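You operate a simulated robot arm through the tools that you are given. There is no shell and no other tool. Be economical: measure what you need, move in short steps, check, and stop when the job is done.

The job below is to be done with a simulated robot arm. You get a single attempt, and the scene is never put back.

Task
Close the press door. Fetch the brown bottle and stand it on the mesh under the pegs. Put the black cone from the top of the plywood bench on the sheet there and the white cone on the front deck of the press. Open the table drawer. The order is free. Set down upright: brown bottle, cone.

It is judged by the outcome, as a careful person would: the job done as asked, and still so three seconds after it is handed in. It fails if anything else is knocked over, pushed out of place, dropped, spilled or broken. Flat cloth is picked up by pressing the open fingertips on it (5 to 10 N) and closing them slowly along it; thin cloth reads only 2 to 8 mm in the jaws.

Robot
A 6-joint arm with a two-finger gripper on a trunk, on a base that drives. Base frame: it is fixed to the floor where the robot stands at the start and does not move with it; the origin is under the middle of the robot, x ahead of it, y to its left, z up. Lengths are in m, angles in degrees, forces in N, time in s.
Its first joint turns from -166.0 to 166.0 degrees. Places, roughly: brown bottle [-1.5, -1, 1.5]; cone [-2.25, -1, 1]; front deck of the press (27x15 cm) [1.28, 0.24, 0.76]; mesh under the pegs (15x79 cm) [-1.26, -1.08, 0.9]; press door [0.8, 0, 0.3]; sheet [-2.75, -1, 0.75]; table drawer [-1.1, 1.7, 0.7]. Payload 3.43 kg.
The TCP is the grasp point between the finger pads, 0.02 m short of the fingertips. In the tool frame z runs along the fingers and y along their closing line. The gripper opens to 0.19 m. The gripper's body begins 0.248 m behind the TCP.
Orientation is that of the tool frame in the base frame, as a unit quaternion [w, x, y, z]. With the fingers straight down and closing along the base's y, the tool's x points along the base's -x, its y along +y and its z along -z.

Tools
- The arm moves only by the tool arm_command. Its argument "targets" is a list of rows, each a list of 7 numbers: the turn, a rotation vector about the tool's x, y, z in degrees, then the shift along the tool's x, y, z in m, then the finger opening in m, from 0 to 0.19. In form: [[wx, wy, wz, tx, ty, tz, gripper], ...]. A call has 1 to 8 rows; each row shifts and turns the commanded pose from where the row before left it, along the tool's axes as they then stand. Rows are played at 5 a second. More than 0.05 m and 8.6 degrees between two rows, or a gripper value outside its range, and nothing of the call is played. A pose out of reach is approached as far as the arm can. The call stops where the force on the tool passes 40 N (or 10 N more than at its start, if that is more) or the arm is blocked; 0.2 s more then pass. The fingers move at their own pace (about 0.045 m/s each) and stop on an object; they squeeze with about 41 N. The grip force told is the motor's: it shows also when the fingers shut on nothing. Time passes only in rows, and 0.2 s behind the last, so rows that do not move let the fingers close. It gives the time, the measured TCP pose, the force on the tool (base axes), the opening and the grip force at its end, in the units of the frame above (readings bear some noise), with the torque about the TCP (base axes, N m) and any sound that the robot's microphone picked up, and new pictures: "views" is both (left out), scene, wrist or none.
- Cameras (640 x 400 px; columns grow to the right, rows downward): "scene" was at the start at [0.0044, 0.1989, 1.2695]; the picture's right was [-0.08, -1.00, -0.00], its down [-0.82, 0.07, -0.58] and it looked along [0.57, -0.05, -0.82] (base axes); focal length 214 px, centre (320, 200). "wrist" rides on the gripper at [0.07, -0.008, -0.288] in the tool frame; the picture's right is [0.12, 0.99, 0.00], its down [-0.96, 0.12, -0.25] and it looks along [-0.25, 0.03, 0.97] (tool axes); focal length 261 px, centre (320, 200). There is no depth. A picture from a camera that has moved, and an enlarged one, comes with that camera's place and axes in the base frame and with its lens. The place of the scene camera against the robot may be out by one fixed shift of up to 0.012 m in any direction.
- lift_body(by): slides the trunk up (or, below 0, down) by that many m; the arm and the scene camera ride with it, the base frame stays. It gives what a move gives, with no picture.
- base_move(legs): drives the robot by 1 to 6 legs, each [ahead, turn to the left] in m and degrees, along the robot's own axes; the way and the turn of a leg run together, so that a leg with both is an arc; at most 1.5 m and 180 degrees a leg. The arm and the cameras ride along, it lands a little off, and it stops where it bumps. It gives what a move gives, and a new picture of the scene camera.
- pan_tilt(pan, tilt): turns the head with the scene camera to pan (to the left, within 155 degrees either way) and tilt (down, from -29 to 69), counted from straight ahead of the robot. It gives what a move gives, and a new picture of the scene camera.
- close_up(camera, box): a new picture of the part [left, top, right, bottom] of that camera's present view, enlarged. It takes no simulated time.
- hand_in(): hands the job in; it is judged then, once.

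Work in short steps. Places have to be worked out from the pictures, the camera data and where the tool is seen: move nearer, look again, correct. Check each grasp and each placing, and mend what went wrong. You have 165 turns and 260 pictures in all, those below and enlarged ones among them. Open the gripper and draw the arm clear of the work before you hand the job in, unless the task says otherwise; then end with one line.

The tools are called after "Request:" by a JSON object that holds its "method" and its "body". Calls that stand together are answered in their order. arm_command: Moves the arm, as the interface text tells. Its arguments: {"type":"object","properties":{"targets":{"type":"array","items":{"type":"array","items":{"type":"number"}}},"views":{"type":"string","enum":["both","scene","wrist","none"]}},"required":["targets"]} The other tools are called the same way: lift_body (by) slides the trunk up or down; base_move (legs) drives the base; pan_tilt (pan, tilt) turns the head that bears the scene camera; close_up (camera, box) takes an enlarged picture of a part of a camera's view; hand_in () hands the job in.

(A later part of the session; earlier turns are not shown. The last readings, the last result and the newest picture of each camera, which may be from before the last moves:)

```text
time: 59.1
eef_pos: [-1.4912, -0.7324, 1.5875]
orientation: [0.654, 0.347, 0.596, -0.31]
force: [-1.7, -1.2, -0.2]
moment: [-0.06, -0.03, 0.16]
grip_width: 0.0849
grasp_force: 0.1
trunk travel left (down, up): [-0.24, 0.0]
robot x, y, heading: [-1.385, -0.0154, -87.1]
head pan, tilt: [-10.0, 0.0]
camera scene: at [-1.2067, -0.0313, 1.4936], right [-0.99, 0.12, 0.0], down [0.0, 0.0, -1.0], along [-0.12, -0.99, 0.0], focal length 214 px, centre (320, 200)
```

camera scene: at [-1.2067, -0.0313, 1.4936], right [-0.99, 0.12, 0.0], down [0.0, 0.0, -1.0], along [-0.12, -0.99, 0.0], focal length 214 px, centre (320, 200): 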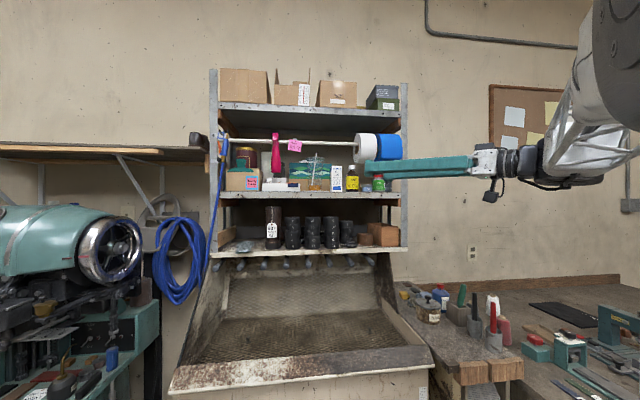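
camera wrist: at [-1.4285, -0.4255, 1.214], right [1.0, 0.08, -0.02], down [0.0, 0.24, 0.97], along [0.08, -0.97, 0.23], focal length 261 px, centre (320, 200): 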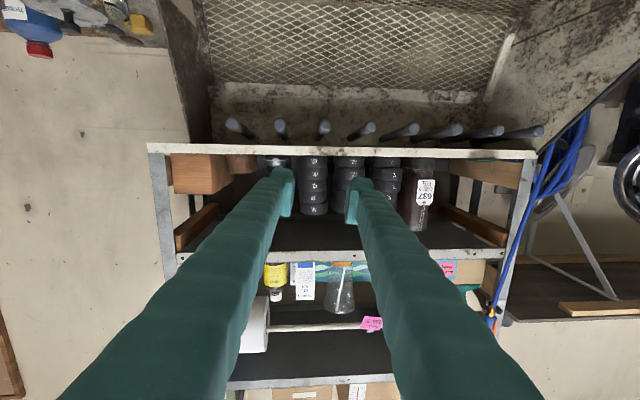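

Tool is at 34° yaw with slight roll/pitch errors; I'll correct these and move to a pre-grasp pose 0.15 m behind the bottle along the approach line.

Request:
{"method": "arm_command", "body": {"targets": [[-4, 2.8, -4.8, 0, 0, 0, 0.085], [0, 0, 0, -0.002, -0.0386, 0.0196, 0.085], [0, 0, 0, -0.002, -0.0386, 0.0196, 0.085], [0, 0, 0, -0.002, -0.0386, 0.0196, 0.085], [0, 0, 0, -0.002, -0.0386, 0.0196, 0.085], [0, 0, 0, -0.002, -0.0386, 0.0196, 0.085], [0, 0, 0, -0.002, -0.0386, 0.0196, 0.085], [0, 0, 0, 0, 0, 0, 0.085]], "views": "both"}}

Request:
{"method": "close_up", "body": {"camera": "wrist", "box": [240, 130, 400, 260]}}

Request:
{"method": "close_up", "body": {"camera": "scene", "box": [310, 110, 430, 210]}}

```text
time: 60.9
eef_pos: [-1.6002, -0.9717, 1.5991]
orientation: [0.637, 0.307, 0.636, -0.308]
force: [-0.2, 0.3, 0.4]
moment: [-0.09, -0.08, 0.13]
grip_width: 0.0848
grasp_force: 0.0
trunk travel left (down, up): [-0.24, 0.0]
robot x, y, heading: [-1.3838, -0.0189, -87.1]
head pan, tilt: [-10.0, 0.0]
camera scene: at [-1.2069, -0.0315, 1.4937], right [-0.99, 0.12, 0.0], down [0.0, 0.0, -1.0], along [-0.12, -0.99, 0.0], focal length 214 px, centre (320, 200)
camera wrist: at [-1.7852, -0.7516, 1.5295], right [0.78, 0.62, -0.12], down [-0.06, 0.27, 0.96], along [0.63, -0.74, 0.25], focal length 261 px, centre (320, 200)
```

scene: 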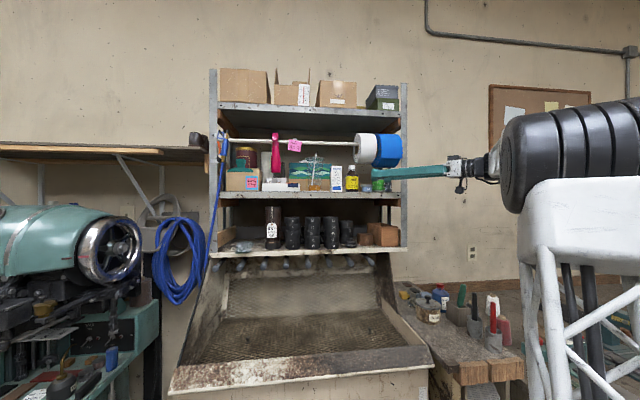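
wrist: 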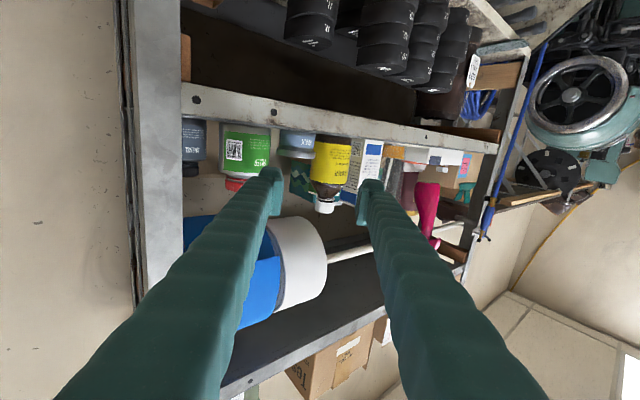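

```text
3.08 times, centred on (320, 195) of wrist
camera zoom: at [-1.7852, -0.7516, 1.5295], right [0.78, 0.62, -0.12], down [-0.06, 0.27, 0.96], along [0.63, -0.74, 0.25], focal length 802 px, centre (320, 215)
```

zoom: 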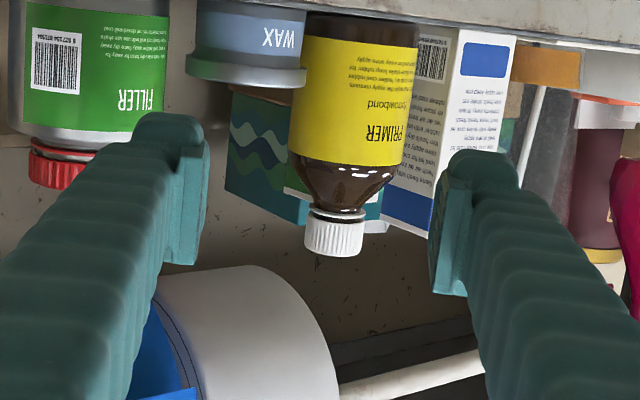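

```text
4.00 times, centred on (370, 160) of scene
camera zoom: at [-1.2069, -0.0315, 1.4937], right [-0.99, 0.12, 0.0], down [0.0, 0.0, -1.0], along [-0.12, -0.99, 0.0], focal length 858 px, centre (120, 360)
```

zoom: 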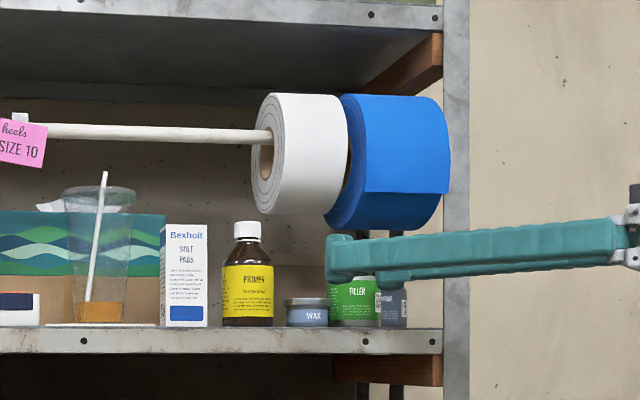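

The wrist view says the bottle lies about 16 mm to the tool's +y side of the jaw centre (scene camera offset). I'll correct by that and advance 0.10 m, then check again.

Request:
{"method": "arm_command", "body": {"targets": [[0, 0, 0, 0, 0.015, 0, 0.08], [0, 0, 0, 0, 0, 0.035, 0.08], [0, 0, 0, 0, 0, 0.035, 0.08], [0, 0, 0, 0, 0, 0.03, 0.08], [0, 0, 0, 0, 0, 0, 0.08]], "views": "wrist"}}

Request:
{"method": "close_up", "body": {"camera": "wrist", "box": [240, 130, 400, 260]}}

Request:
{"method": "close_up", "body": {"camera": "scene", "box": [310, 110, 430, 210]}}

```text
time: 62.1
eef_pos: [-1.5265, -1.0372, 1.5997]
orientation: [0.637, 0.307, 0.636, -0.308]
force: [-0.2, -0.9, -0.3]
moment: [-0.03, -0.03, -0.01]
grip_width: 0.0799
grasp_force: 0.0
trunk travel left (down, up): [-0.24, 0.0]
robot x, y, heading: [-1.3827, -0.0179, -87.2]
head pan, tilt: [-10.0, 0.0]
camera wrist: at [-1.711, -0.8187, 1.5294], right [0.78, 0.62, -0.12], down [-0.06, 0.27, 0.96], along [0.63, -0.74, 0.25], focal length 261 px, centre (320, 200)
```

wrist: 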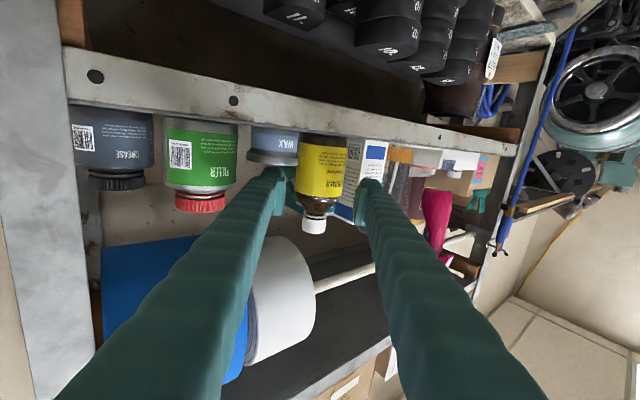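

```text
3.08 times, centred on (320, 195) of wrist
camera zoom: at [-1.711, -0.8187, 1.5294], right [0.78, 0.62, -0.12], down [-0.06, 0.27, 0.96], along [0.63, -0.74, 0.25], focal length 802 px, centre (320, 215)
```

zoom: 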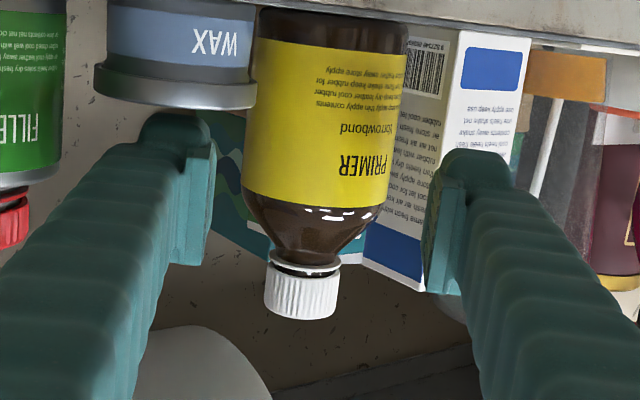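

```text
4.00 times, centred on (370, 160) of scene
camera zoom: at [-1.2065, -0.0312, 1.4936], right [-0.99, 0.12, 0.0], down [0.0, 0.0, -1.0], along [-0.12, -0.99, 0.0], focal length 858 px, centre (120, 360)
```

zoom: 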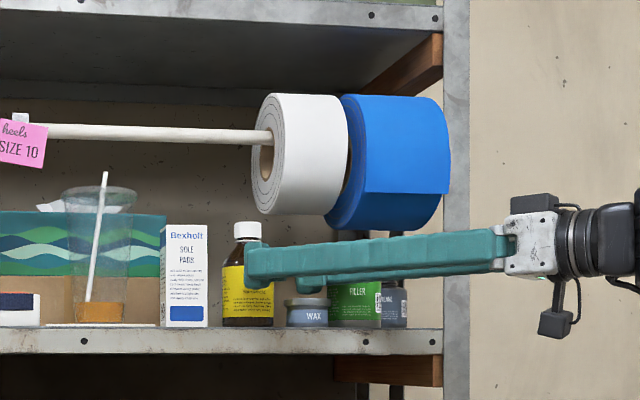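

Laterally centred now; the right finger is just skimming over the wax tin, so I'll raise 8 mm, advance about 5.5 cm and look before closing.

Request:
{"method": "arm_command", "body": {"targets": [[0, 0, 0, -0.008, 0, 0, 0.08], [0, 0, 0, 0, 0, 0.025, 0.08], [0, 0, 0, 0, 0, 0.025, 0.08], [0, 0, 0, 0, 0, 0, 0.08]], "views": "none"}}

Request:
{"method": "close_up", "body": {"camera": "wrist", "box": [240, 130, 400, 260]}}

Request:
{"method": "close_up", "body": {"camera": "scene", "box": [310, 110, 430, 210]}}

```text
time: 63.1
eef_pos: [-1.4939, -1.0781, 1.607]
orientation: [0.637, 0.307, 0.636, -0.308]
force: [0.3, 1.1, 0.4]
moment: [0.01, -0.01, 0.04]
grip_width: 0.0799
grasp_force: 0.1
trunk travel left (down, up): [-0.24, 0.0]
robot x, y, heading: [-1.3806, -0.0193, -87.2]
head pan, tilt: [-10.0, 0.0]
```

```text
3.08 times, centred on (320, 195) of wrist
camera zoom: at [-1.6797, -0.8582, 1.5368], right [0.78, 0.62, -0.12], down [-0.06, 0.27, 0.96], along [0.63, -0.74, 0.25], focal length 802 px, centre (320, 215)
```

zoom: 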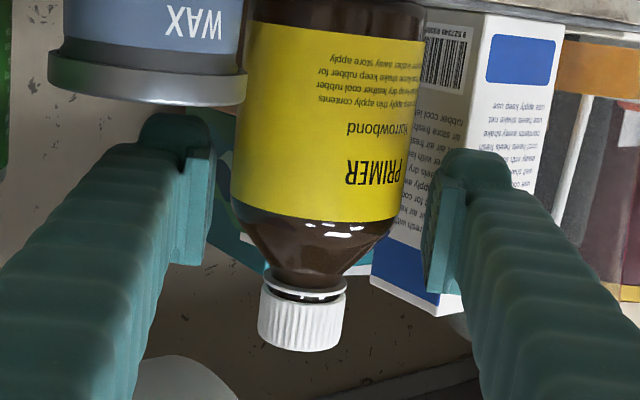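

```text
4.00 times, centred on (370, 160) of scene
camera zoom: at [-1.2065, -0.0313, 1.4937], right [-0.99, 0.12, 0.0], down [0.0, 0.0, -1.0], along [-0.12, -0.99, 0.0], focal length 858 px, centre (120, 360)
```

zoom: 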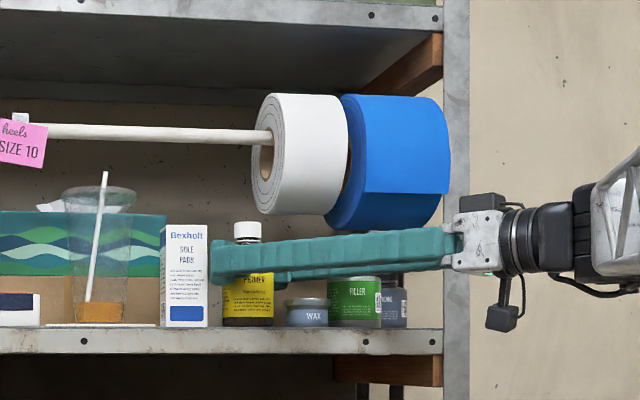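

The bottle's apparent width places it right about at the TCP, centred between the fingers. I'll close.

Request:
{"method": "arm_command", "body": {"targets": [[0, 0, 0, 0, 0, 0, 0.065], [0, 0, 0, 0, 0, 0, 0.055], [0, 0, 0, 0, 0, 0, 0.05], [0, 0, 0, 0, 0, 0, 0.045], [0, 0, 0, 0, 0, 0, 0.045]], "views": "none"}}

Request:
{"method": "close_up", "body": {"camera": "wrist", "box": [240, 130, 400, 260]}}

Request:
{"method": "close_up", "body": {"camera": "scene", "box": [310, 110, 430, 210]}}

```text
time: 64.3
eef_pos: [-1.4953, -1.0763, 1.6077]
orientation: [0.637, 0.308, 0.636, -0.308]
force: [-1.0, -0.4, -0.3]
moment: [0.02, 0.0, 0.02]
grip_width: 0.0611
grasp_force: 41.3
trunk travel left (down, up): [-0.24, 0.0]
robot x, y, heading: [-1.3842, -0.0206, -87.1]
head pan, tilt: [-10.0, 0.0]
```

```text
3.08 times, centred on (320, 195) of wrist
camera zoom: at [-1.6799, -0.8579, 1.537], right [0.78, 0.62, -0.12], down [-0.06, 0.27, 0.96], along [0.63, -0.74, 0.25], focal length 802 px, centre (320, 215)
```

zoom: 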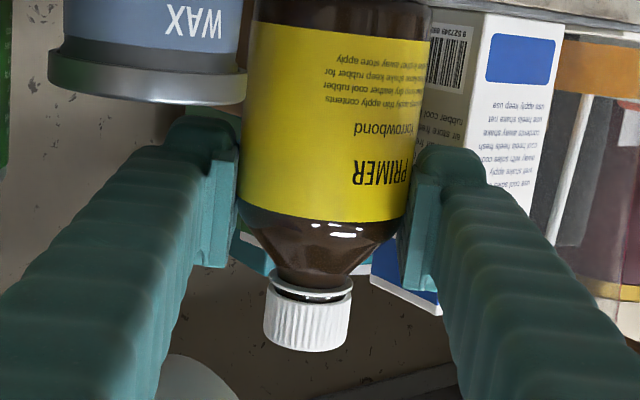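

```text
4.00 times, centred on (370, 160) of scene
camera zoom: at [-1.2065, -0.0312, 1.4937], right [-0.99, 0.12, 0.0], down [0.0, 0.0, -1.0], along [-0.12, -0.99, 0.0], focal length 858 px, centre (120, 360)
```

zoom: 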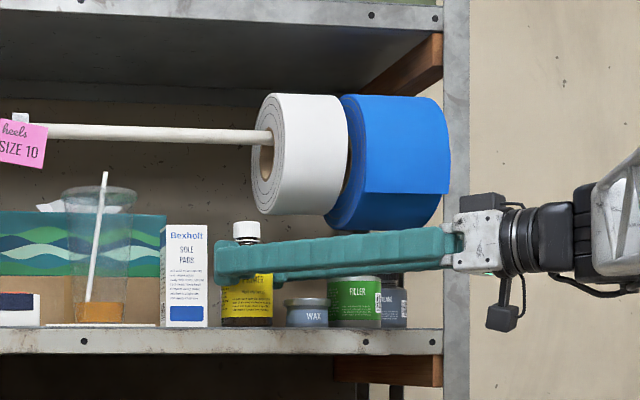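

Grip holds at 61 mm, 41 N. I'll lift only ~5 mm (the roll is just above) and draw the bottle straight out along +y.

Request:
{"method": "arm_command", "body": {"targets": [[0, 0, 0, -0.005, 0, 0, 0.045], [0, 0, 0, 0, 0.0125, -0.0156, 0.045], [0, 0, 0, 0, 0.0125, -0.0156, 0.045], [0, 0, 0, 0, 0.02, -0.02, 0.045], [0, 0, 0, 0, 0.03, -0.03, 0.045], [0, 0, 0, 0, 0.03, -0.03, 0.045], [0, 0, 0, 0, 0.03, -0.03, 0.045], [0, 0, 0, 0, 0.03, -0.03, 0.045]], "views": "both"}}

```text
time: 66.1
eef_pos: [-1.471, -0.8402, 1.6109]
orientation: [0.637, 0.307, 0.636, -0.307]
force: [-0.8, -0.6, -3.8]
moment: [-0.1, -0.04, 0.15]
grip_width: 0.0611
grasp_force: 40.4
trunk travel left (down, up): [-0.24, 0.0]
robot x, y, heading: [-1.3883, -0.0195, -87.2]
head pan, tilt: [-10.0, 0.0]
camera scene: at [-1.2064, -0.0318, 1.4937], right [-0.99, 0.12, 0.0], down [0.0, 0.0, -1.0], along [-0.12, -0.99, 0.0], focal length 214 px, centre (320, 200)
camera wrist: at [-1.6566, -0.6201, 1.5407], right [0.78, 0.62, -0.12], down [-0.06, 0.27, 0.96], along [0.62, -0.74, 0.25], focal length 261 px, centre (320, 200)
```

scene: 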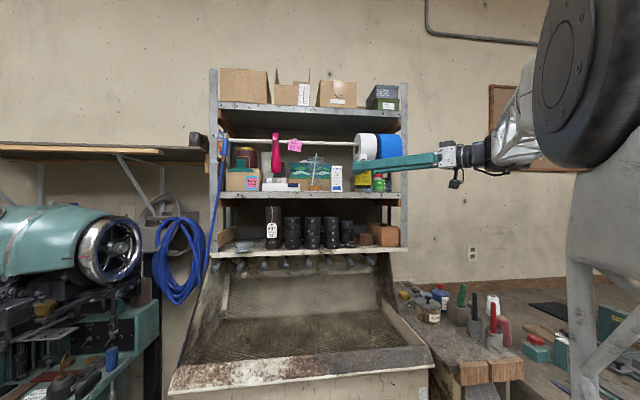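
wrist: 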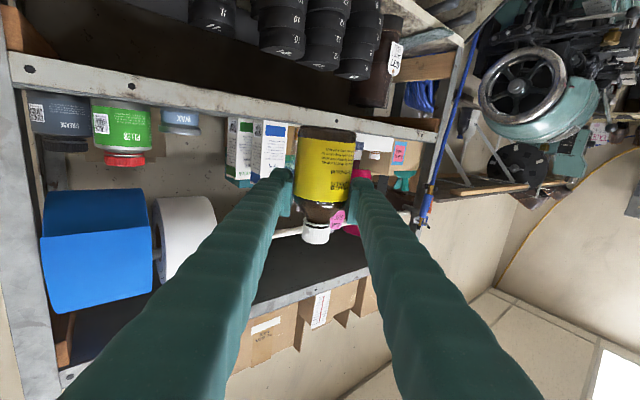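

The bottle is clear and the shelf is undisturbed. Now I examine the mesh area below the pegs.

Request:
{"method": "pan_tilt", "body": {"pan": -5, "tilt": 30}}

Request:
{"method": "close_up", "body": {"camera": "scene", "box": [190, 80, 430, 240]}}

```text
time: 67.0
eef_pos: [-1.4713, -0.8395, 1.6111]
orientation: [0.637, 0.307, 0.636, -0.308]
force: [-0.1, -0.6, -2.8]
moment: [0.08, 0.01, 0.01]
grip_width: 0.061
grasp_force: 40.9
trunk travel left (down, up): [-0.24, 0.0]
robot x, y, heading: [-1.3776, -0.0156, -87.3]
head pan, tilt: [-5.0, 30.0]
camera scene: at [-1.1986, -0.0323, 1.4454], right [-1.0, 0.04, 0.0], down [0.02, 0.5, -0.87], along [-0.03, -0.87, -0.5], focal length 214 px, centre (320, 200)
```

scene: 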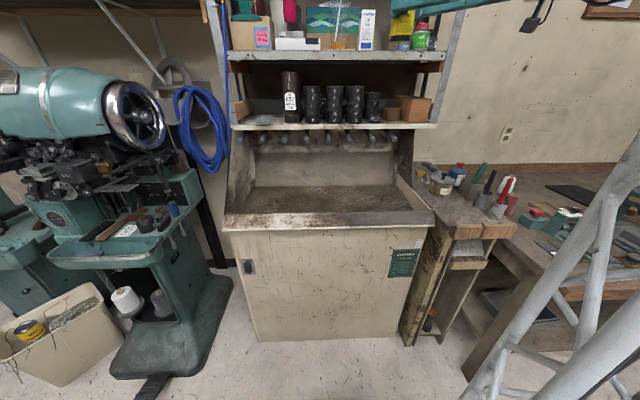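

```text
2.50 times, centred on (310, 160) of scene
camera zoom: at [-1.1986, -0.0323, 1.4454], right [-1.0, 0.04, 0.0], down [0.02, 0.5, -0.87], along [-0.03, -0.87, -0.5], focal length 536 px, centre (345, 300)
```

zoom: 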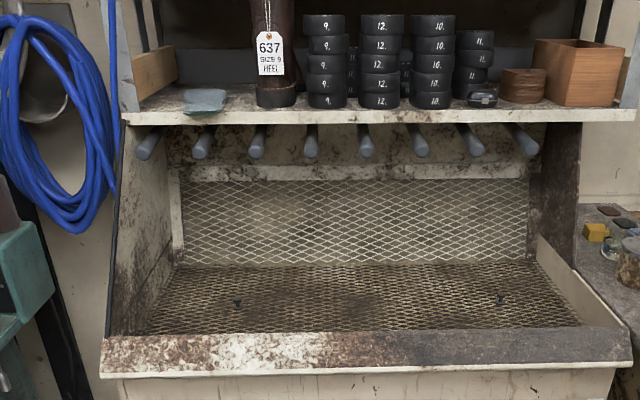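

The flat mesh sits behind a raised lip (top z≈0.95), so with the present horizontal grip the gripper would foul the lip. I'll use the free front of the plywood bench as an intermediate stand to regrip the bottle with the tool pitched down. First retract, then drive over to the bench.

Request:
{"method": "arm_command", "body": {"targets": [[0, 0, 0, 0, 0.025, -0.0313, 0.045], [0, 0, 0, 0, 0.025, -0.0313, 0.045], [0, 0, 0, 0, 0.025, -0.0313, 0.045], [0, 0, 0, 0, 0.025, -0.0313, 0.045], [0, 0, 0, 0, 0.025, -0.0313, 0.045]], "views": "none"}}

Request:
{"method": "base_move", "body": {"legs": [[0, -90], [0.6, 0], [0, 88]]}}

Request:
{"method": "pan_tilt", "body": {"pan": 0, "tilt": 35}}

```text
time: 68.2
eef_pos: [-1.4759, -0.641, 1.6091]
orientation: [0.638, 0.309, 0.635, -0.307]
force: [-1.1, -0.4, -3.5]
moment: [-0.04, -0.02, 0.18]
grip_width: 0.0609
grasp_force: 40.9
trunk travel left (down, up): [-0.24, 0.0]
robot x, y, heading: [-1.3797, -0.0192, -87.0]
head pan, tilt: [-5.0, 30.0]
```

```text
time: 79.4
eef_pos: [-2.0969, -0.6665, 1.6111]
orientation: [0.627, 0.328, 0.626, -0.328]
force: [-0.7, -0.4, -2.9]
moment: [0.02, 0.01, -0.01]
grip_width: 0.0607
grasp_force: 40.9
trunk travel left (down, up): [-0.24, 0.0]
robot x, y, heading: [-1.9675, -0.054, -90.8]
head pan, tilt: [-5.0, 30.0]
camera scene: at [-1.7616, -0.0796, 1.4478], right [-0.99, -0.15, 0.0], down [-0.07, 0.47, -0.88], along [0.13, -0.87, -0.48], focal length 214 px, centre (320, 200)
```

scene: 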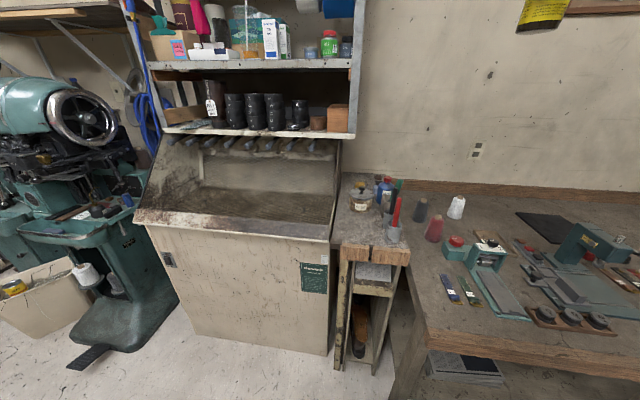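

```text
time: 80.0
eef_pos: [-2.1004, -0.6677, 1.6099]
orientation: [0.628, 0.329, 0.625, -0.327]
force: [0.4, -0.8, -3.7]
moment: [0.05, 0.01, -0.02]
grip_width: 0.0611
grasp_force: 40.9
trunk travel left (down, up): [-0.24, 0.0]
robot x, y, heading: [-1.9665, -0.054, -90.9]
head pan, tilt: [0.0, 35.0]
camera scene: at [-1.7645, -0.0796, 1.4462], right [-0.99, -0.12, 0.0], down [-0.06, 0.49, -0.87], along [0.1, -0.86, -0.49], focal length 214 px, centre (320, 200)
```

scene: 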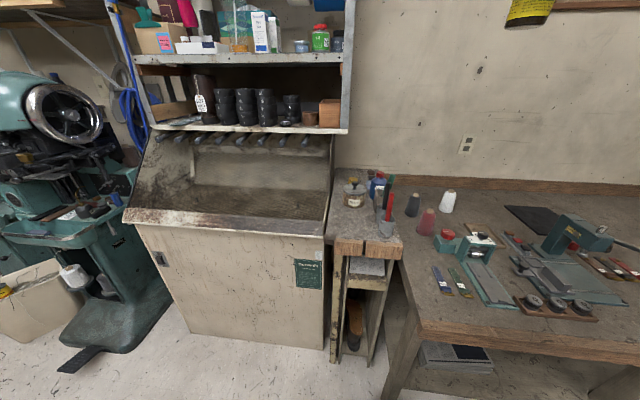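

Now cones are visible on the bench: white, dark/grey, and red, with a black sheet at the right rear. I'll zoom in.

Request:
{"method": "close_up", "body": {"camera": "scene", "box": [330, 160, 490, 280]}}

Request:
{"method": "close_up", "body": {"camera": "scene", "box": [400, 170, 640, 330]}}

Request:
{"method": "pan_tilt", "body": {"pan": -40, "tilt": 30}}

```text
3.33 times, centred on (410, 220) of scene
camera zoom: at [-1.7645, -0.0796, 1.4462], right [-0.99, -0.12, 0.0], down [-0.06, 0.49, -0.87], along [0.1, -0.86, -0.49], focal length 715 px, centre (20, 133)
```

zoom: 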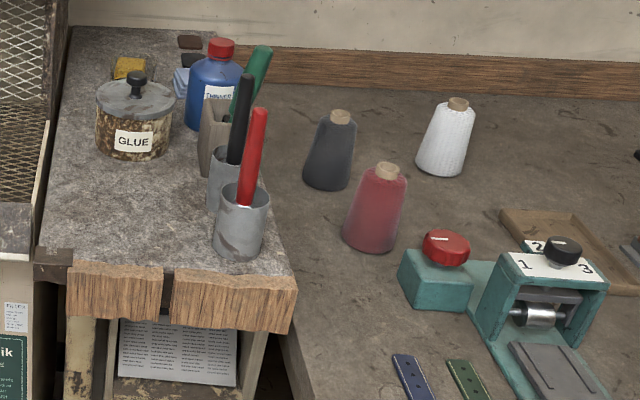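

```text
2.50 times, centred on (520, 250) of scene
camera zoom: at [-1.7645, -0.0796, 1.4462], right [-0.99, -0.12, 0.0], down [-0.06, 0.49, -0.87], along [0.1, -0.86, -0.49], focal length 536 px, centre (-180, 75)
```

zoom: 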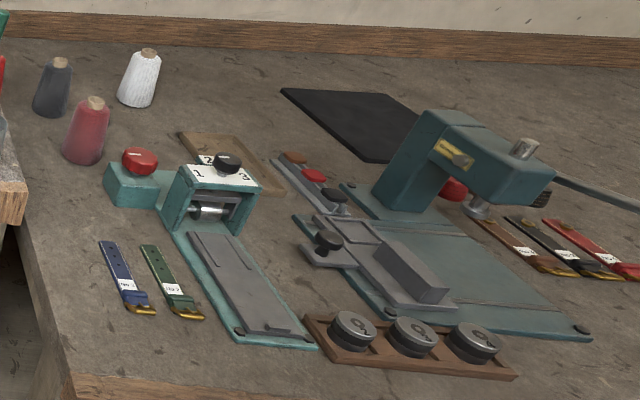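

```text
time: 81.1
eef_pos: [-2.1, -0.6672, 1.6093]
orientation: [0.627, 0.328, 0.626, -0.327]
force: [0.0, 0.2, -2.8]
moment: [0.03, 0.05, -0.04]
grip_width: 0.061
grasp_force: 41.3
trunk travel left (down, up): [-0.24, 0.0]
robot x, y, heading: [-1.9666, -0.0553, -90.9]
head pan, tilt: [-40.0, 30.0]
camera scene: at [-1.7638, -0.0796, 1.4463], right [-0.99, -0.13, 0.0], down [-0.06, 0.49, -0.87], along [0.11, -0.86, -0.49], focal length 214 px, centre (320, 200)
```

scene: 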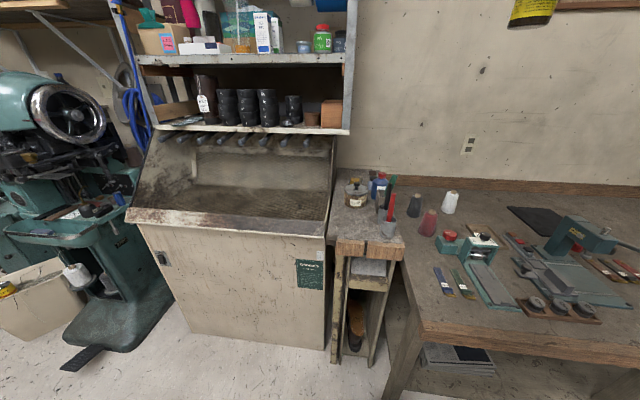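

The slab-topped stand (z≈0.955, x -1.75…-1.99, front y≈-0.67) has a free front-left area at about (-1.80, -0.76). I'll yaw the tool to straight ahead and move above there, high up.

Request:
{"method": "arm_command", "body": {"targets": [[7, 0, 0, 0, 0, 0, 0.045], [7, 0, 0, 0, 0, 0, 0.045], [7, 0, 0, 0, 0, 0, 0.045], [7, 0, 0, 0, 0, 0, 0.045], [6.8, 0, 0, 0, 0, 0, 0.045], [0, 0, 0, 0, 0.045, 0.012, 0.045], [0, 0, 0, 0, 0.045, 0.012, 0.045], [0, 0, 0, 0, 0.045, 0.012, 0.045]], "views": "none"}}

Request:
{"method": "arm_command", "body": {"targets": [[0, 0, 0, 0, 0.045, 0.012, 0.045], [0, 0, 0, 0, 0.045, 0.012, 0.045], [0, 0, 0, 0, 0.045, 0.012, 0.045], [0, 0, 0, 0, 0.025, 0.02, 0.045], [0, 0, 0, 0, 0, 0, 0.045]], "views": "both"}}

```text
time: 82.0
eef_pos: [-2.2125, -0.7438, 1.5195]
orientation: [0.567, 0.507, 0.527, -0.38]
force: [0.8, 0.7, -2.9]
moment: [0.04, 0.0, -0.09]
grip_width: 0.0609
grasp_force: 41.6
trunk travel left (down, up): [-0.24, 0.0]
robot x, y, heading: [-1.9644, -0.0528, -90.6]
head pan, tilt: [-40.0, 30.0]
stopped in row 4: the arm was blocked; the commanded pose is now the measured one
```

```text
time: 82.9
eef_pos: [-2.1309, -0.8318, 1.443]
orientation: [0.562, 0.556, 0.524, -0.317]
force: [0.2, 1.7, -2.3]
moment: [0.04, 0.04, -0.08]
grip_width: 0.0608
grasp_force: 41.1
trunk travel left (down, up): [-0.24, 0.0]
robot x, y, heading: [-1.9683, -0.0547, -90.8]
head pan, tilt: [-40.0, 30.0]
stopped in row 4: the arm was blocked; the commanded pose is now the measured one
camera scene: at [-1.7802, -0.0827, 1.4736], right [-1.0, 0.05, 0.0], down [0.01, 0.21, -0.98], along [-0.05, -0.98, -0.22], focal length 214 px, centre (320, 200)
camera wrist: at [-2.1879, -0.5421, 1.4233], right [0.96, 0.21, 0.18], down [-0.19, 0.04, 0.98], along [0.19, -0.98, 0.08], focal length 261 px, centre (320, 200)
```

scene: 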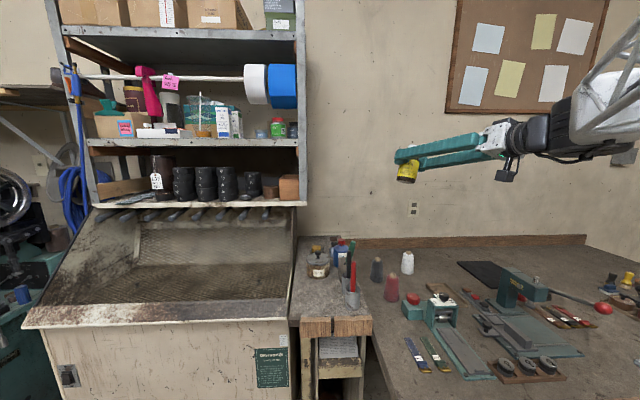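
wrist: 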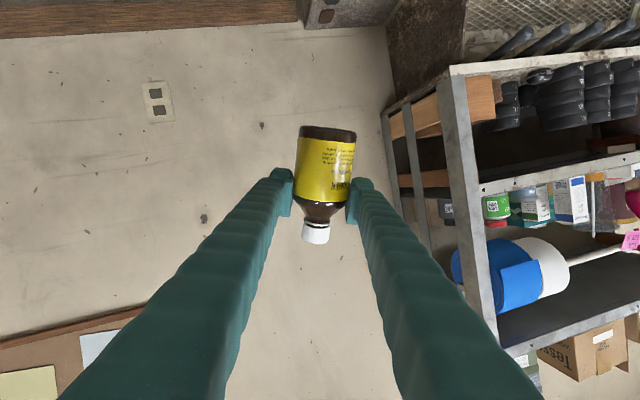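

The arm and the head interfered with each other. The bottle is still held; I'll face the head forward, and check it responds.

Request:
{"method": "pan_tilt", "body": {"pan": 10, "tilt": 30}}

```text
time: 84.0
eef_pos: [-2.1272, -0.8282, 1.4485]
orientation: [0.562, 0.554, 0.523, -0.321]
force: [-0.3, 0.3, -2.7]
moment: [0.04, 0.05, -0.03]
grip_width: 0.0607
grasp_force: 40.8
trunk travel left (down, up): [-0.24, 0.0]
robot x, y, heading: [-1.9679, -0.0573, -90.8]
head pan, tilt: [10.0, 30.0]
camera scene: at [-1.7632, -0.0818, 1.48], right [-0.99, -0.13, 0.0], down [-0.02, 0.15, -0.99], along [0.13, -0.98, -0.15], focal length 214 px, centre (320, 200)
```

scene: 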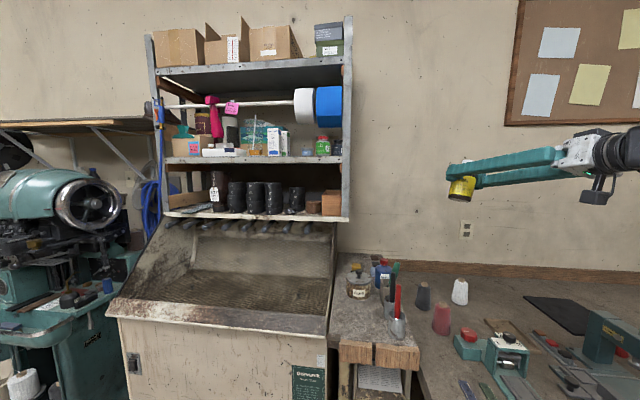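

The head is still being pressed by the arm (camera tilt is off). I'll move the tool up and outward to free it while removing the roll and pitch error.

Request:
{"method": "arm_command", "body": {"targets": [[0, 0, 0, -0.03, -0.02, 0.025, 0.045], [0, 0, 0, -0.03, -0.02, 0.025, 0.045], [0, 0, -8, -0.02, -0.01, 0.02, 0.045], [0, 0, -8, -0.02, -0.01, 0.02, 0.045], [0, -5, 0, 0, 0, 0, 0.045], [0, -4, 0, 0, 0, 0, 0.045], [0, 0, 0, 0, 0, 0, 0.045]], "views": "none"}}

Request:
{"method": "pan_tilt", "body": {"pan": 0, "tilt": 30}}

```text
time: 85.6
eef_pos: [-2.1815, -0.9432, 1.5183]
orientation: [0.557, 0.441, 0.553, -0.435]
force: [-0.2, -0.1, -3.5]
moment: [0.03, -0.01, -0.01]
grip_width: 0.061
grasp_force: 40.8
trunk travel left (down, up): [-0.24, 0.0]
robot x, y, heading: [-1.9689, -0.0537, -90.9]
head pan, tilt: [10.0, 30.0]
```

```text
time: 86.4
eef_pos: [-2.1816, -0.944, 1.5186]
orientation: [0.557, 0.441, 0.554, -0.434]
force: [0.2, 0.7, -3.0]
moment: [0.03, 0.0, -0.03]
grip_width: 0.0609
grasp_force: 40.9
trunk travel left (down, up): [-0.24, 0.0]
robot x, y, heading: [-1.9667, -0.0468, -90.7]
head pan, tilt: [0.0, 30.0]
camera scene: at [-1.7767, -0.0804, 1.4453], right [-1.0, 0.01, 0.0], down [0.01, 0.5, -0.87], along [-0.01, -0.87, -0.5], focal length 214 px, centre (320, 200)
```

scene: 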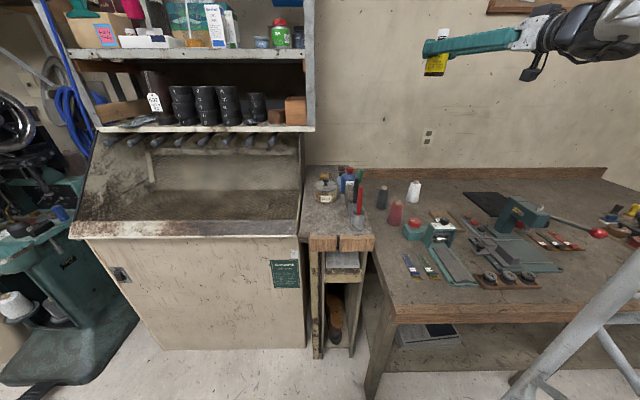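

Head is free again. To work the slab without the head and arm interfering I'll stand farther left and back: about (-1.62, 0.12), facing -y.

Request:
{"method": "base_move", "body": {"legs": [[-0.17, 0], [0, 90.7], [0.36, 0], [0, -90]]}}

Request:
{"method": "lift_body", "body": {"by": -0.2}}

Request:
{"method": "pan_tilt", "body": {"pan": -5, "tilt": 30}}

```text
time: 97.7
eef_pos: [-1.786, -0.7849, 1.5185]
orientation: [0.566, 0.429, 0.563, -0.423]
force: [0.0, -0.1, -2.9]
moment: [0.01, 0.0, 0.0]
grip_width: 0.0605
grasp_force: 40.6
trunk travel left (down, up): [-0.24, 0.0]
robot x, y, heading: [-1.6047, 0.1128, -88.6]
head pan, tilt: [0.0, 30.0]
camera scene: at [-1.4141, 0.0941, 1.4453], right [-1.0, -0.02, 0.0], down [-0.01, 0.5, -0.87], along [0.02, -0.87, -0.5], focal length 214 px, centre (320, 200)
```

scene: 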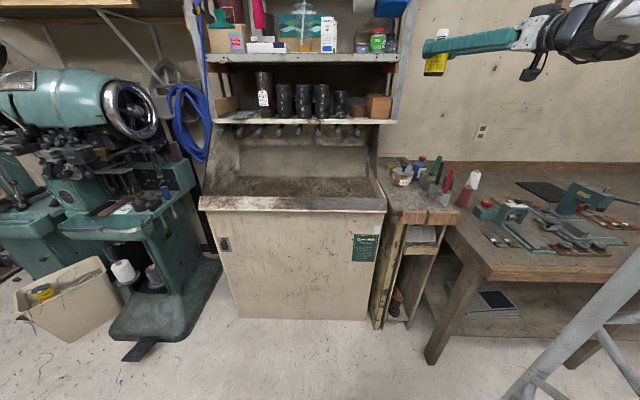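

```text
time: 99.9
eef_pos: [-1.7856, -0.7835, 1.319]
orientation: [0.565, 0.429, 0.563, -0.424]
force: [-0.5, 0.8, -3.0]
moment: [0.05, -0.04, 0.0]
grip_width: 0.0608
grasp_force: 40.9
trunk travel left (down, up): [-0.04, 0.2]
robot x, y, heading: [-1.6058, 0.1126, -88.5]
head pan, tilt: [0.0, 30.0]
```

```text
time: 100.5
eef_pos: [-1.7862, -0.7832, 1.3184]
orientation: [0.565, 0.431, 0.562, -0.424]
force: [0.4, -0.3, -1.6]
moment: [0.02, 0.01, -0.03]
grip_width: 0.0606
grasp_force: 40.9
trunk travel left (down, up): [-0.04, 0.2]
robot x, y, heading: [-1.6095, 0.1099, -88.5]
head pan, tilt: [-5.0, 30.0]
camera scene: at [-1.422, 0.0943, 1.2453], right [-1.0, 0.06, 0.0], down [0.03, 0.5, -0.87], along [-0.05, -0.86, -0.5], focal length 214 px, centre (320, 200)
```

scene: 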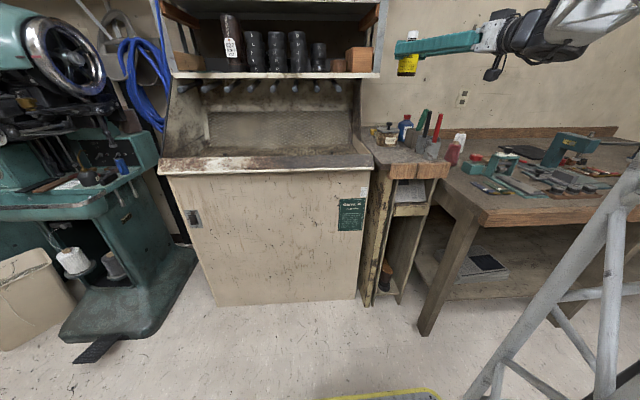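

TCP sits right above the slab's free area. I'll lower in steps and look.

Request:
{"method": "arm_command", "body": {"targets": [[0, 0, 0, 0.045, 0, 0, 0.045], [0, 0, 0, 0.045, 0, 0, 0.045], [0, 0, 0, 0.045, 0, 0, 0.045], [0, 0, 0, 0.045, 0, 0, 0.045], [0, 0, 0, 0.025, 0, 0, 0.045]], "views": "both"}}

Request:
{"method": "close_up", "body": {"camera": "scene", "box": [340, 60, 500, 190]}}

```text
time: 101.7
eef_pos: [-1.7833, -0.7843, 1.1147]
orientation: [0.565, 0.429, 0.562, -0.424]
force: [0.2, 0.3, -2.6]
moment: [0.08, 0.03, -0.06]
grip_width: 0.0609
grasp_force: 40.6
trunk travel left (down, up): [-0.04, 0.2]
robot x, y, heading: [-1.6059, 0.1142, -88.6]
head pan, tilt: [-5.0, 30.0]
camera scene: at [-1.422, 0.0945, 1.2453], right [-1.0, 0.06, 0.0], down [0.03, 0.5, -0.87], along [-0.05, -0.86, -0.5], focal length 214 px, centre (320, 200)
camera wrist: at [-1.8696, -0.5105, 1.0445], right [0.96, 0.27, -0.11], down [0.04, 0.27, 0.96], along [0.29, -0.93, 0.24], focal length 261 px, centre (320, 200)
```

scene: 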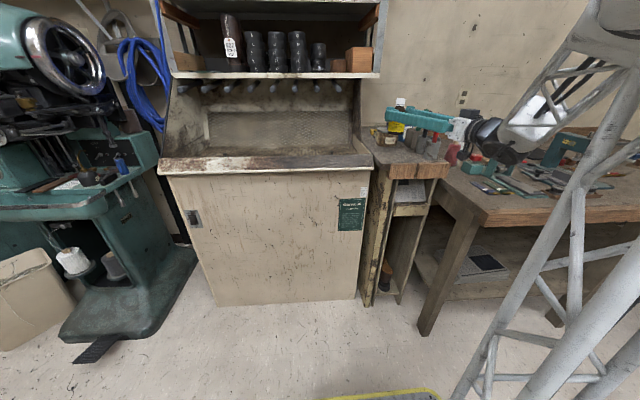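
wrist: 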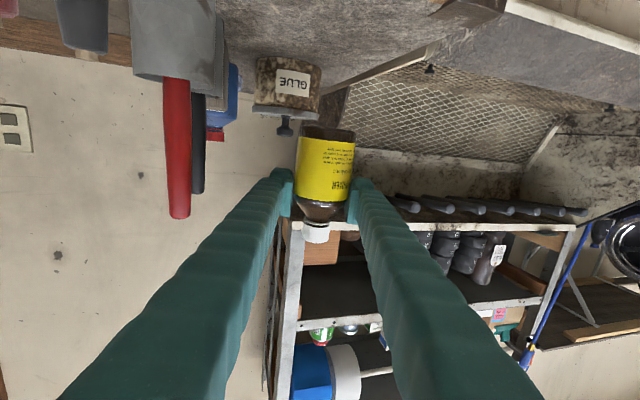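

```text
3.08 times, centred on (420, 125) of scene
camera zoom: at [-1.422, 0.0945, 1.2453], right [-1.0, 0.06, 0.0], down [0.03, 0.5, -0.87], along [-0.05, -0.86, -0.5], focal length 660 px, centre (12, 431)
```

zoom: 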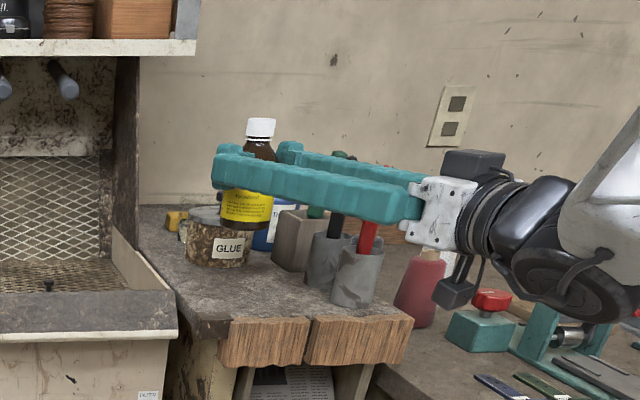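

Clear of the cups and glue pot. I'll lower the remaining ~8 cm, the last part slowly, watching the force.

Request:
{"method": "arm_command", "body": {"targets": [[0, 0, 0, 0.03, 0, 0, 0.045], [0, 0, 0, 0.02, 0, 0, 0.045], [0, 0, 0, 0.01, 0, 0, 0.045], [0, 0, 0, 0.005, 0, 0, 0.045], [0, 0, 0, 0, 0, 0, 0.045]], "views": "none"}}

Request:
{"method": "close_up", "body": {"camera": "scene", "box": [340, 60, 500, 190]}}

```text
time: 102.9
eef_pos: [-1.7836, -0.7846, 1.0484]
orientation: [0.566, 0.429, 0.563, -0.423]
force: [0.2, -0.1, -3.1]
moment: [0.03, 0.0, 0.02]
grip_width: 0.0609
grasp_force: 40.8
trunk travel left (down, up): [-0.04, 0.2]
robot x, y, heading: [-1.6062, 0.1173, -88.8]
head pan, tilt: [-5.0, 30.0]
```

```text
3.08 times, centred on (420, 125) of scene
camera zoom: at [-1.4221, 0.0943, 1.2453], right [-1.0, 0.06, 0.0], down [0.03, 0.5, -0.87], along [-0.05, -0.86, -0.5], focal length 660 px, centre (12, 431)
```

zoom: 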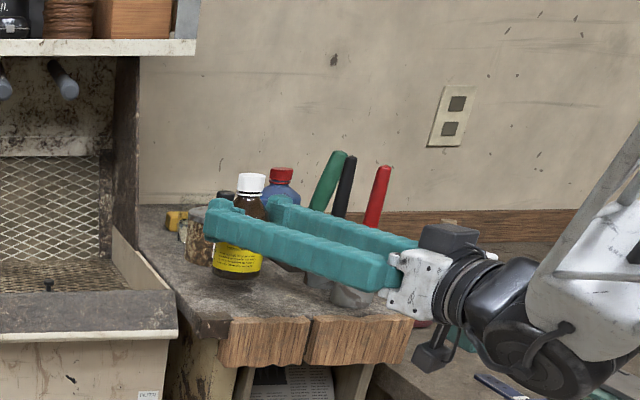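

Bottle bottom is near the slab; continuing in 5 mm steps.

Request:
{"method": "arm_command", "body": {"targets": [[0, 0, 0, 0.005, 0, 0, 0.045], [0, 0, 0, 0.005, 0, 0, 0.045], [0, 0, 0, 0.004, 0, 0, 0.045], [0, 0, 0, 0.003, 0, 0, 0.045], [0, 0, 0, 0, 0, 0, 0.045]], "views": "none"}}

Request:
{"method": "close_up", "body": {"camera": "scene", "box": [340, 80, 480, 190]}}

```text
time: 104.1
eef_pos: [-1.7835, -0.7835, 1.0316]
orientation: [0.566, 0.43, 0.563, -0.423]
force: [0.0, -0.4, -3.2]
moment: [0.01, -0.01, 0.0]
grip_width: 0.0606
grasp_force: 40.9
trunk travel left (down, up): [-0.04, 0.2]
robot x, y, heading: [-1.6065, 0.1136, -88.7]
head pan, tilt: [-5.0, 30.0]
```

```text
3.64 times, centred on (410, 135) of scene
camera zoom: at [-1.4221, 0.0943, 1.2453], right [-1.0, 0.06, 0.0], down [0.03, 0.5, -0.87], along [-0.05, -0.86, -0.5], focal length 780 px, centre (-7, 436)
```

zoom: 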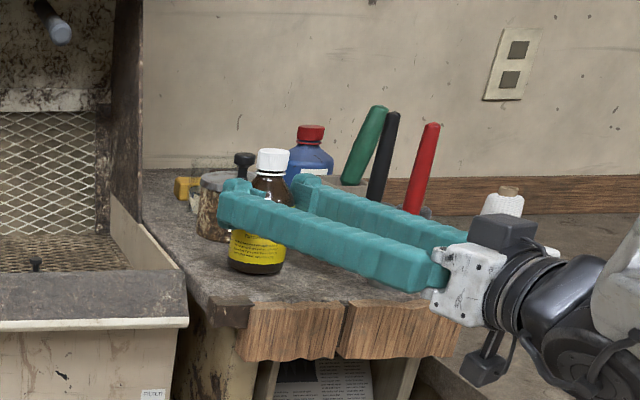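

Still no contact; continuing.

Request:
{"method": "arm_command", "body": {"targets": [[0, 0, 0, 0.004, 0, 0, 0.045], [0, 0, 0, 0.004, 0, 0, 0.045], [0, 0, 0, 0.003, 0, 0, 0.045], [0, 0, 0, 0, 0, 0, 0.045]], "views": "none"}}

Request:
{"method": "arm_command", "body": {"targets": [[0, 0, 0, 0.003, 0, 0, 0.045], [0, 0, 0, 0.003, 0, 0, 0.045], [0, 0, 0, 0, 0, 0, 0.045]], "views": "none"}}

```text
time: 105.1
eef_pos: [-1.7834, -0.7819, 1.0224]
orientation: [0.565, 0.429, 0.562, -0.425]
force: [-1.1, -3.9, 26.5]
moment: [-0.39, 0.12, 0.26]
grip_width: 0.061
grasp_force: 40.9
trunk travel left (down, up): [-0.04, 0.2]
robot x, y, heading: [-1.6061, 0.113, -88.7]
head pan, tilt: [-5.0, 30.0]
```

```text
time: 105.9
eef_pos: [-1.7836, -0.7811, 1.0123]
orientation: [0.566, 0.43, 0.562, -0.423]
force: [-4.5, -4.3, 22.0]
moment: [-0.34, 0.47, -0.01]
grip_width: 0.0604
grasp_force: 40.7
trunk travel left (down, up): [-0.04, 0.2]
robot x, y, heading: [-1.6098, 0.1132, -88.5]
head pan, tilt: [-5.0, 30.0]
```

Contact with the slab reached. Let me look before releasing.

Request:
{"method": "close_up", "body": {"camera": "scene", "box": [340, 80, 480, 190]}}

Request:
{"method": "close_up", "body": {"camera": "wrist", "box": [180, 60, 460, 260]}}

```text
3.64 times, centred on (410, 135) of scene
camera zoom: at [-1.4221, 0.0949, 1.2453], right [-1.0, 0.06, 0.0], down [0.03, 0.5, -0.87], along [-0.05, -0.86, -0.5], focal length 780 px, centre (-7, 436)
```

zoom: 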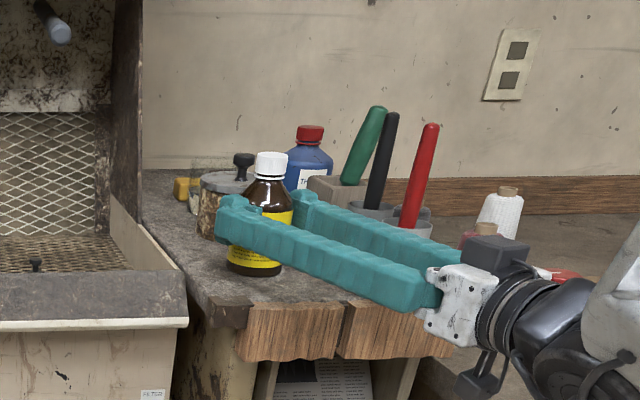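

```text
2.00 times, centred on (320, 160) of wrist
camera zoom: at [-1.8689, -0.5074, 0.9447], right [0.96, 0.27, -0.11], down [0.04, 0.27, 0.96], along [0.29, -0.93, 0.24], focal length 521 px, centre (320, 280)
```

zoom: 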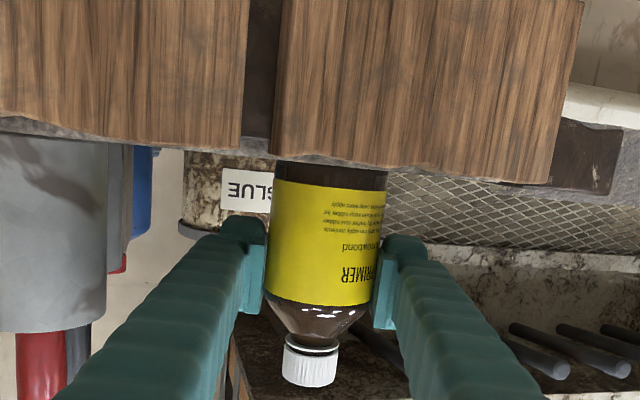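

The bottle slid slightly up in the grip and now stands upright on the slab. I'll open moderately and back straight out.

Request:
{"method": "arm_command", "body": {"targets": [[0, 0, 0, -0.002, 0, 0, 0.075], [0, 0, 0, 0, 0, 0, 0.09], [0, 0, 0, 0, 0, 0, 0.09], [0, 0, 0, 0, 0, -0.04, 0.09], [0, 0, 0, 0, 0, -0.04, 0.09], [0, 0, 0, -0.02, 0, -0.03, 0.09], [0, 0, 0, -0.045, 0, 0, 0.09], [0, 0, 0, -0.045, 0, 0, 0.09]], "views": "both"}}

Request:
{"method": "close_up", "body": {"camera": "scene", "box": [340, 80, 480, 190]}}

```text
time: 107.7
eef_pos: [-1.8142, -0.6782, 1.1262]
orientation: [0.566, 0.43, 0.562, -0.423]
force: [0.6, -1.0, -0.5]
moment: [-0.11, -0.04, 0.14]
grip_width: 0.0902
grasp_force: 0.3
trunk travel left (down, up): [-0.04, 0.2]
robot x, y, heading: [-1.6034, 0.1101, -88.5]
head pan, tilt: [-5.0, 30.0]
camera scene: at [-1.4223, 0.0941, 1.2452], right [-1.0, 0.06, 0.0], down [0.03, 0.5, -0.87], along [-0.05, -0.86, -0.5], focal length 214 px, centre (320, 200)
camera wrist: at [-1.8995, -0.4031, 1.0579], right [0.96, 0.27, -0.11], down [0.03, 0.26, 0.96], along [0.29, -0.93, 0.24], focal length 261 px, centre (320, 200)
```

scene: 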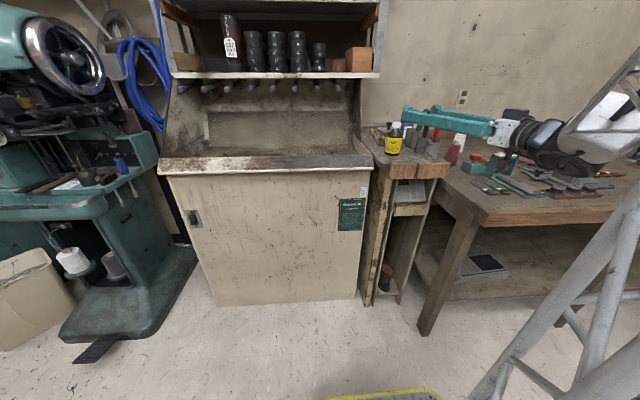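
wrist: 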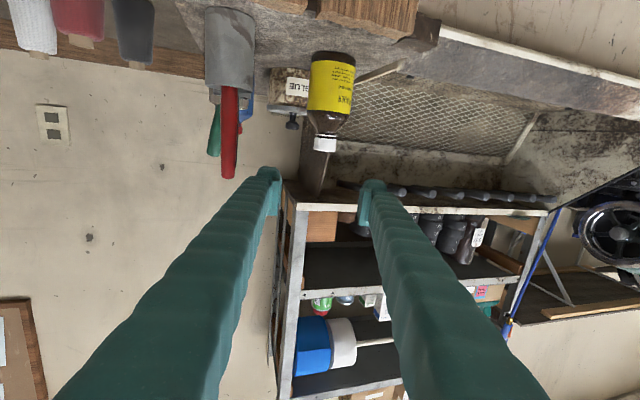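

```text
3.64 times, centred on (410, 135) of scene
camera zoom: at [-1.4223, 0.0941, 1.2452], right [-1.0, 0.06, 0.0], down [0.03, 0.5, -0.87], along [-0.05, -0.86, -0.5], focal length 780 px, centre (-7, 436)
```

zoom: 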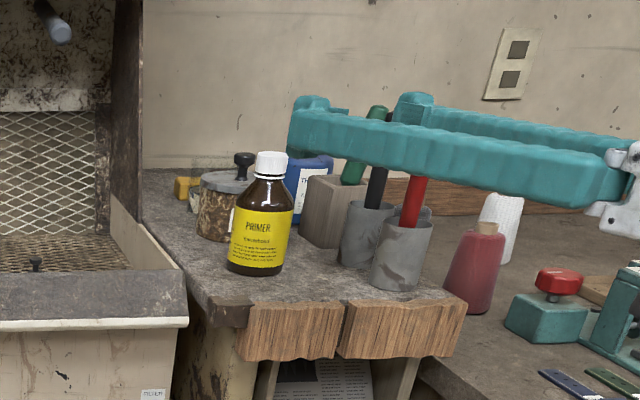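

The bottle stands upright. The current TCP happens to be exactly on a 45° approach line; I'll pitch the tool 45° down about the TCP and look again.

Request:
{"method": "arm_command", "body": {"targets": [[0, 7.5, 0, 0, 0, 0, 0.09], [0, 7.5, 0, 0, 0, 0, 0.09], [0, 7.5, 0, 0, 0, 0, 0.09], [0, 7.5, 0, 0, 0, 0, 0.09], [0, 7.5, 0, 0, 0, 0, 0.09], [0, 7.5, 0, 0, 0, 0, 0.09], [0, 0, 0, 0, 0, 0, 0.09]], "views": "wrist"}}

Request:
{"method": "close_up", "body": {"camera": "wrist", "box": [240, 100, 400, 220]}}

Request:
{"method": "close_up", "body": {"camera": "scene", "box": [340, 60, 500, 190]}}

```text
time: 109.3
eef_pos: [-1.8141, -0.6765, 1.1274]
orientation: [0.307, 0.559, 0.737, -0.225]
force: [-0.2, 0.5, 0.8]
moment: [0.01, 0.0, -0.03]
grip_width: 0.0903
grasp_force: 0.0
trunk travel left (down, up): [-0.04, 0.2]
robot x, y, heading: [-1.6053, 0.1114, -88.7]
head pan, tilt: [-5.0, 30.0]
camera wrist: at [-1.8924, -0.4367, 1.2815], right [0.93, 0.35, -0.07], down [0.24, -0.46, 0.85], along [0.27, -0.82, -0.51], focal length 261 px, centre (320, 200)
```

wrist: 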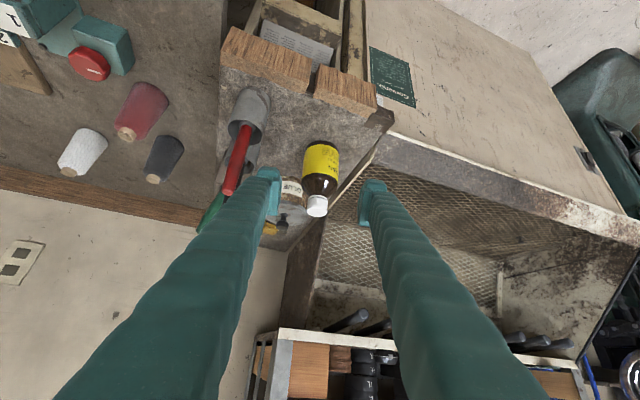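

```text
3.33 times, centred on (320, 160) of wrist
camera zoom: at [-1.8924, -0.4367, 1.2815], right [0.93, 0.35, -0.07], down [0.24, -0.46, 0.85], along [0.27, -0.82, -0.51], focal length 869 px, centre (320, 333)
```

zoom: 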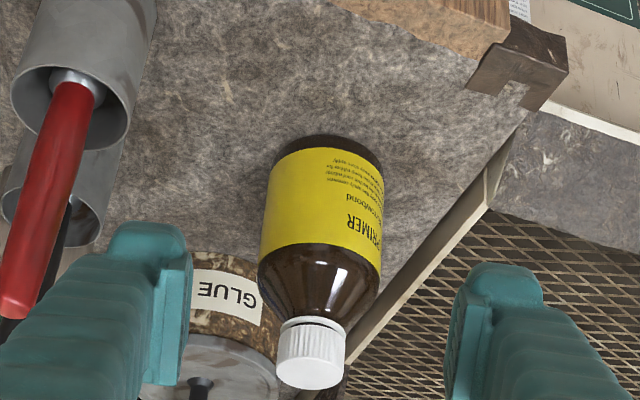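

```text
3.08 times, centred on (420, 125) of scene
camera zoom: at [-1.4221, 0.0945, 1.2453], right [-1.0, 0.06, 0.0], down [0.03, 0.5, -0.87], along [-0.05, -0.86, -0.5], focal length 660 px, centre (12, 431)
```

zoom: 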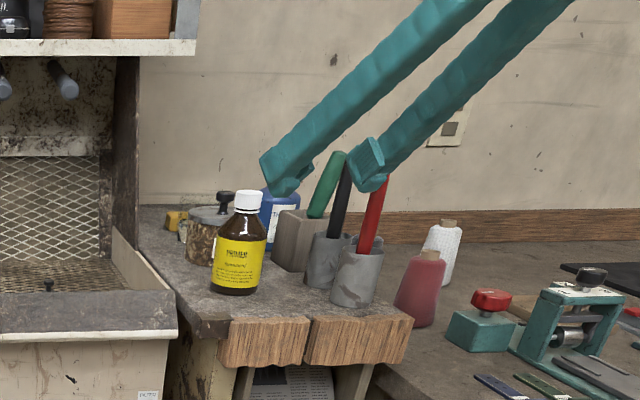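

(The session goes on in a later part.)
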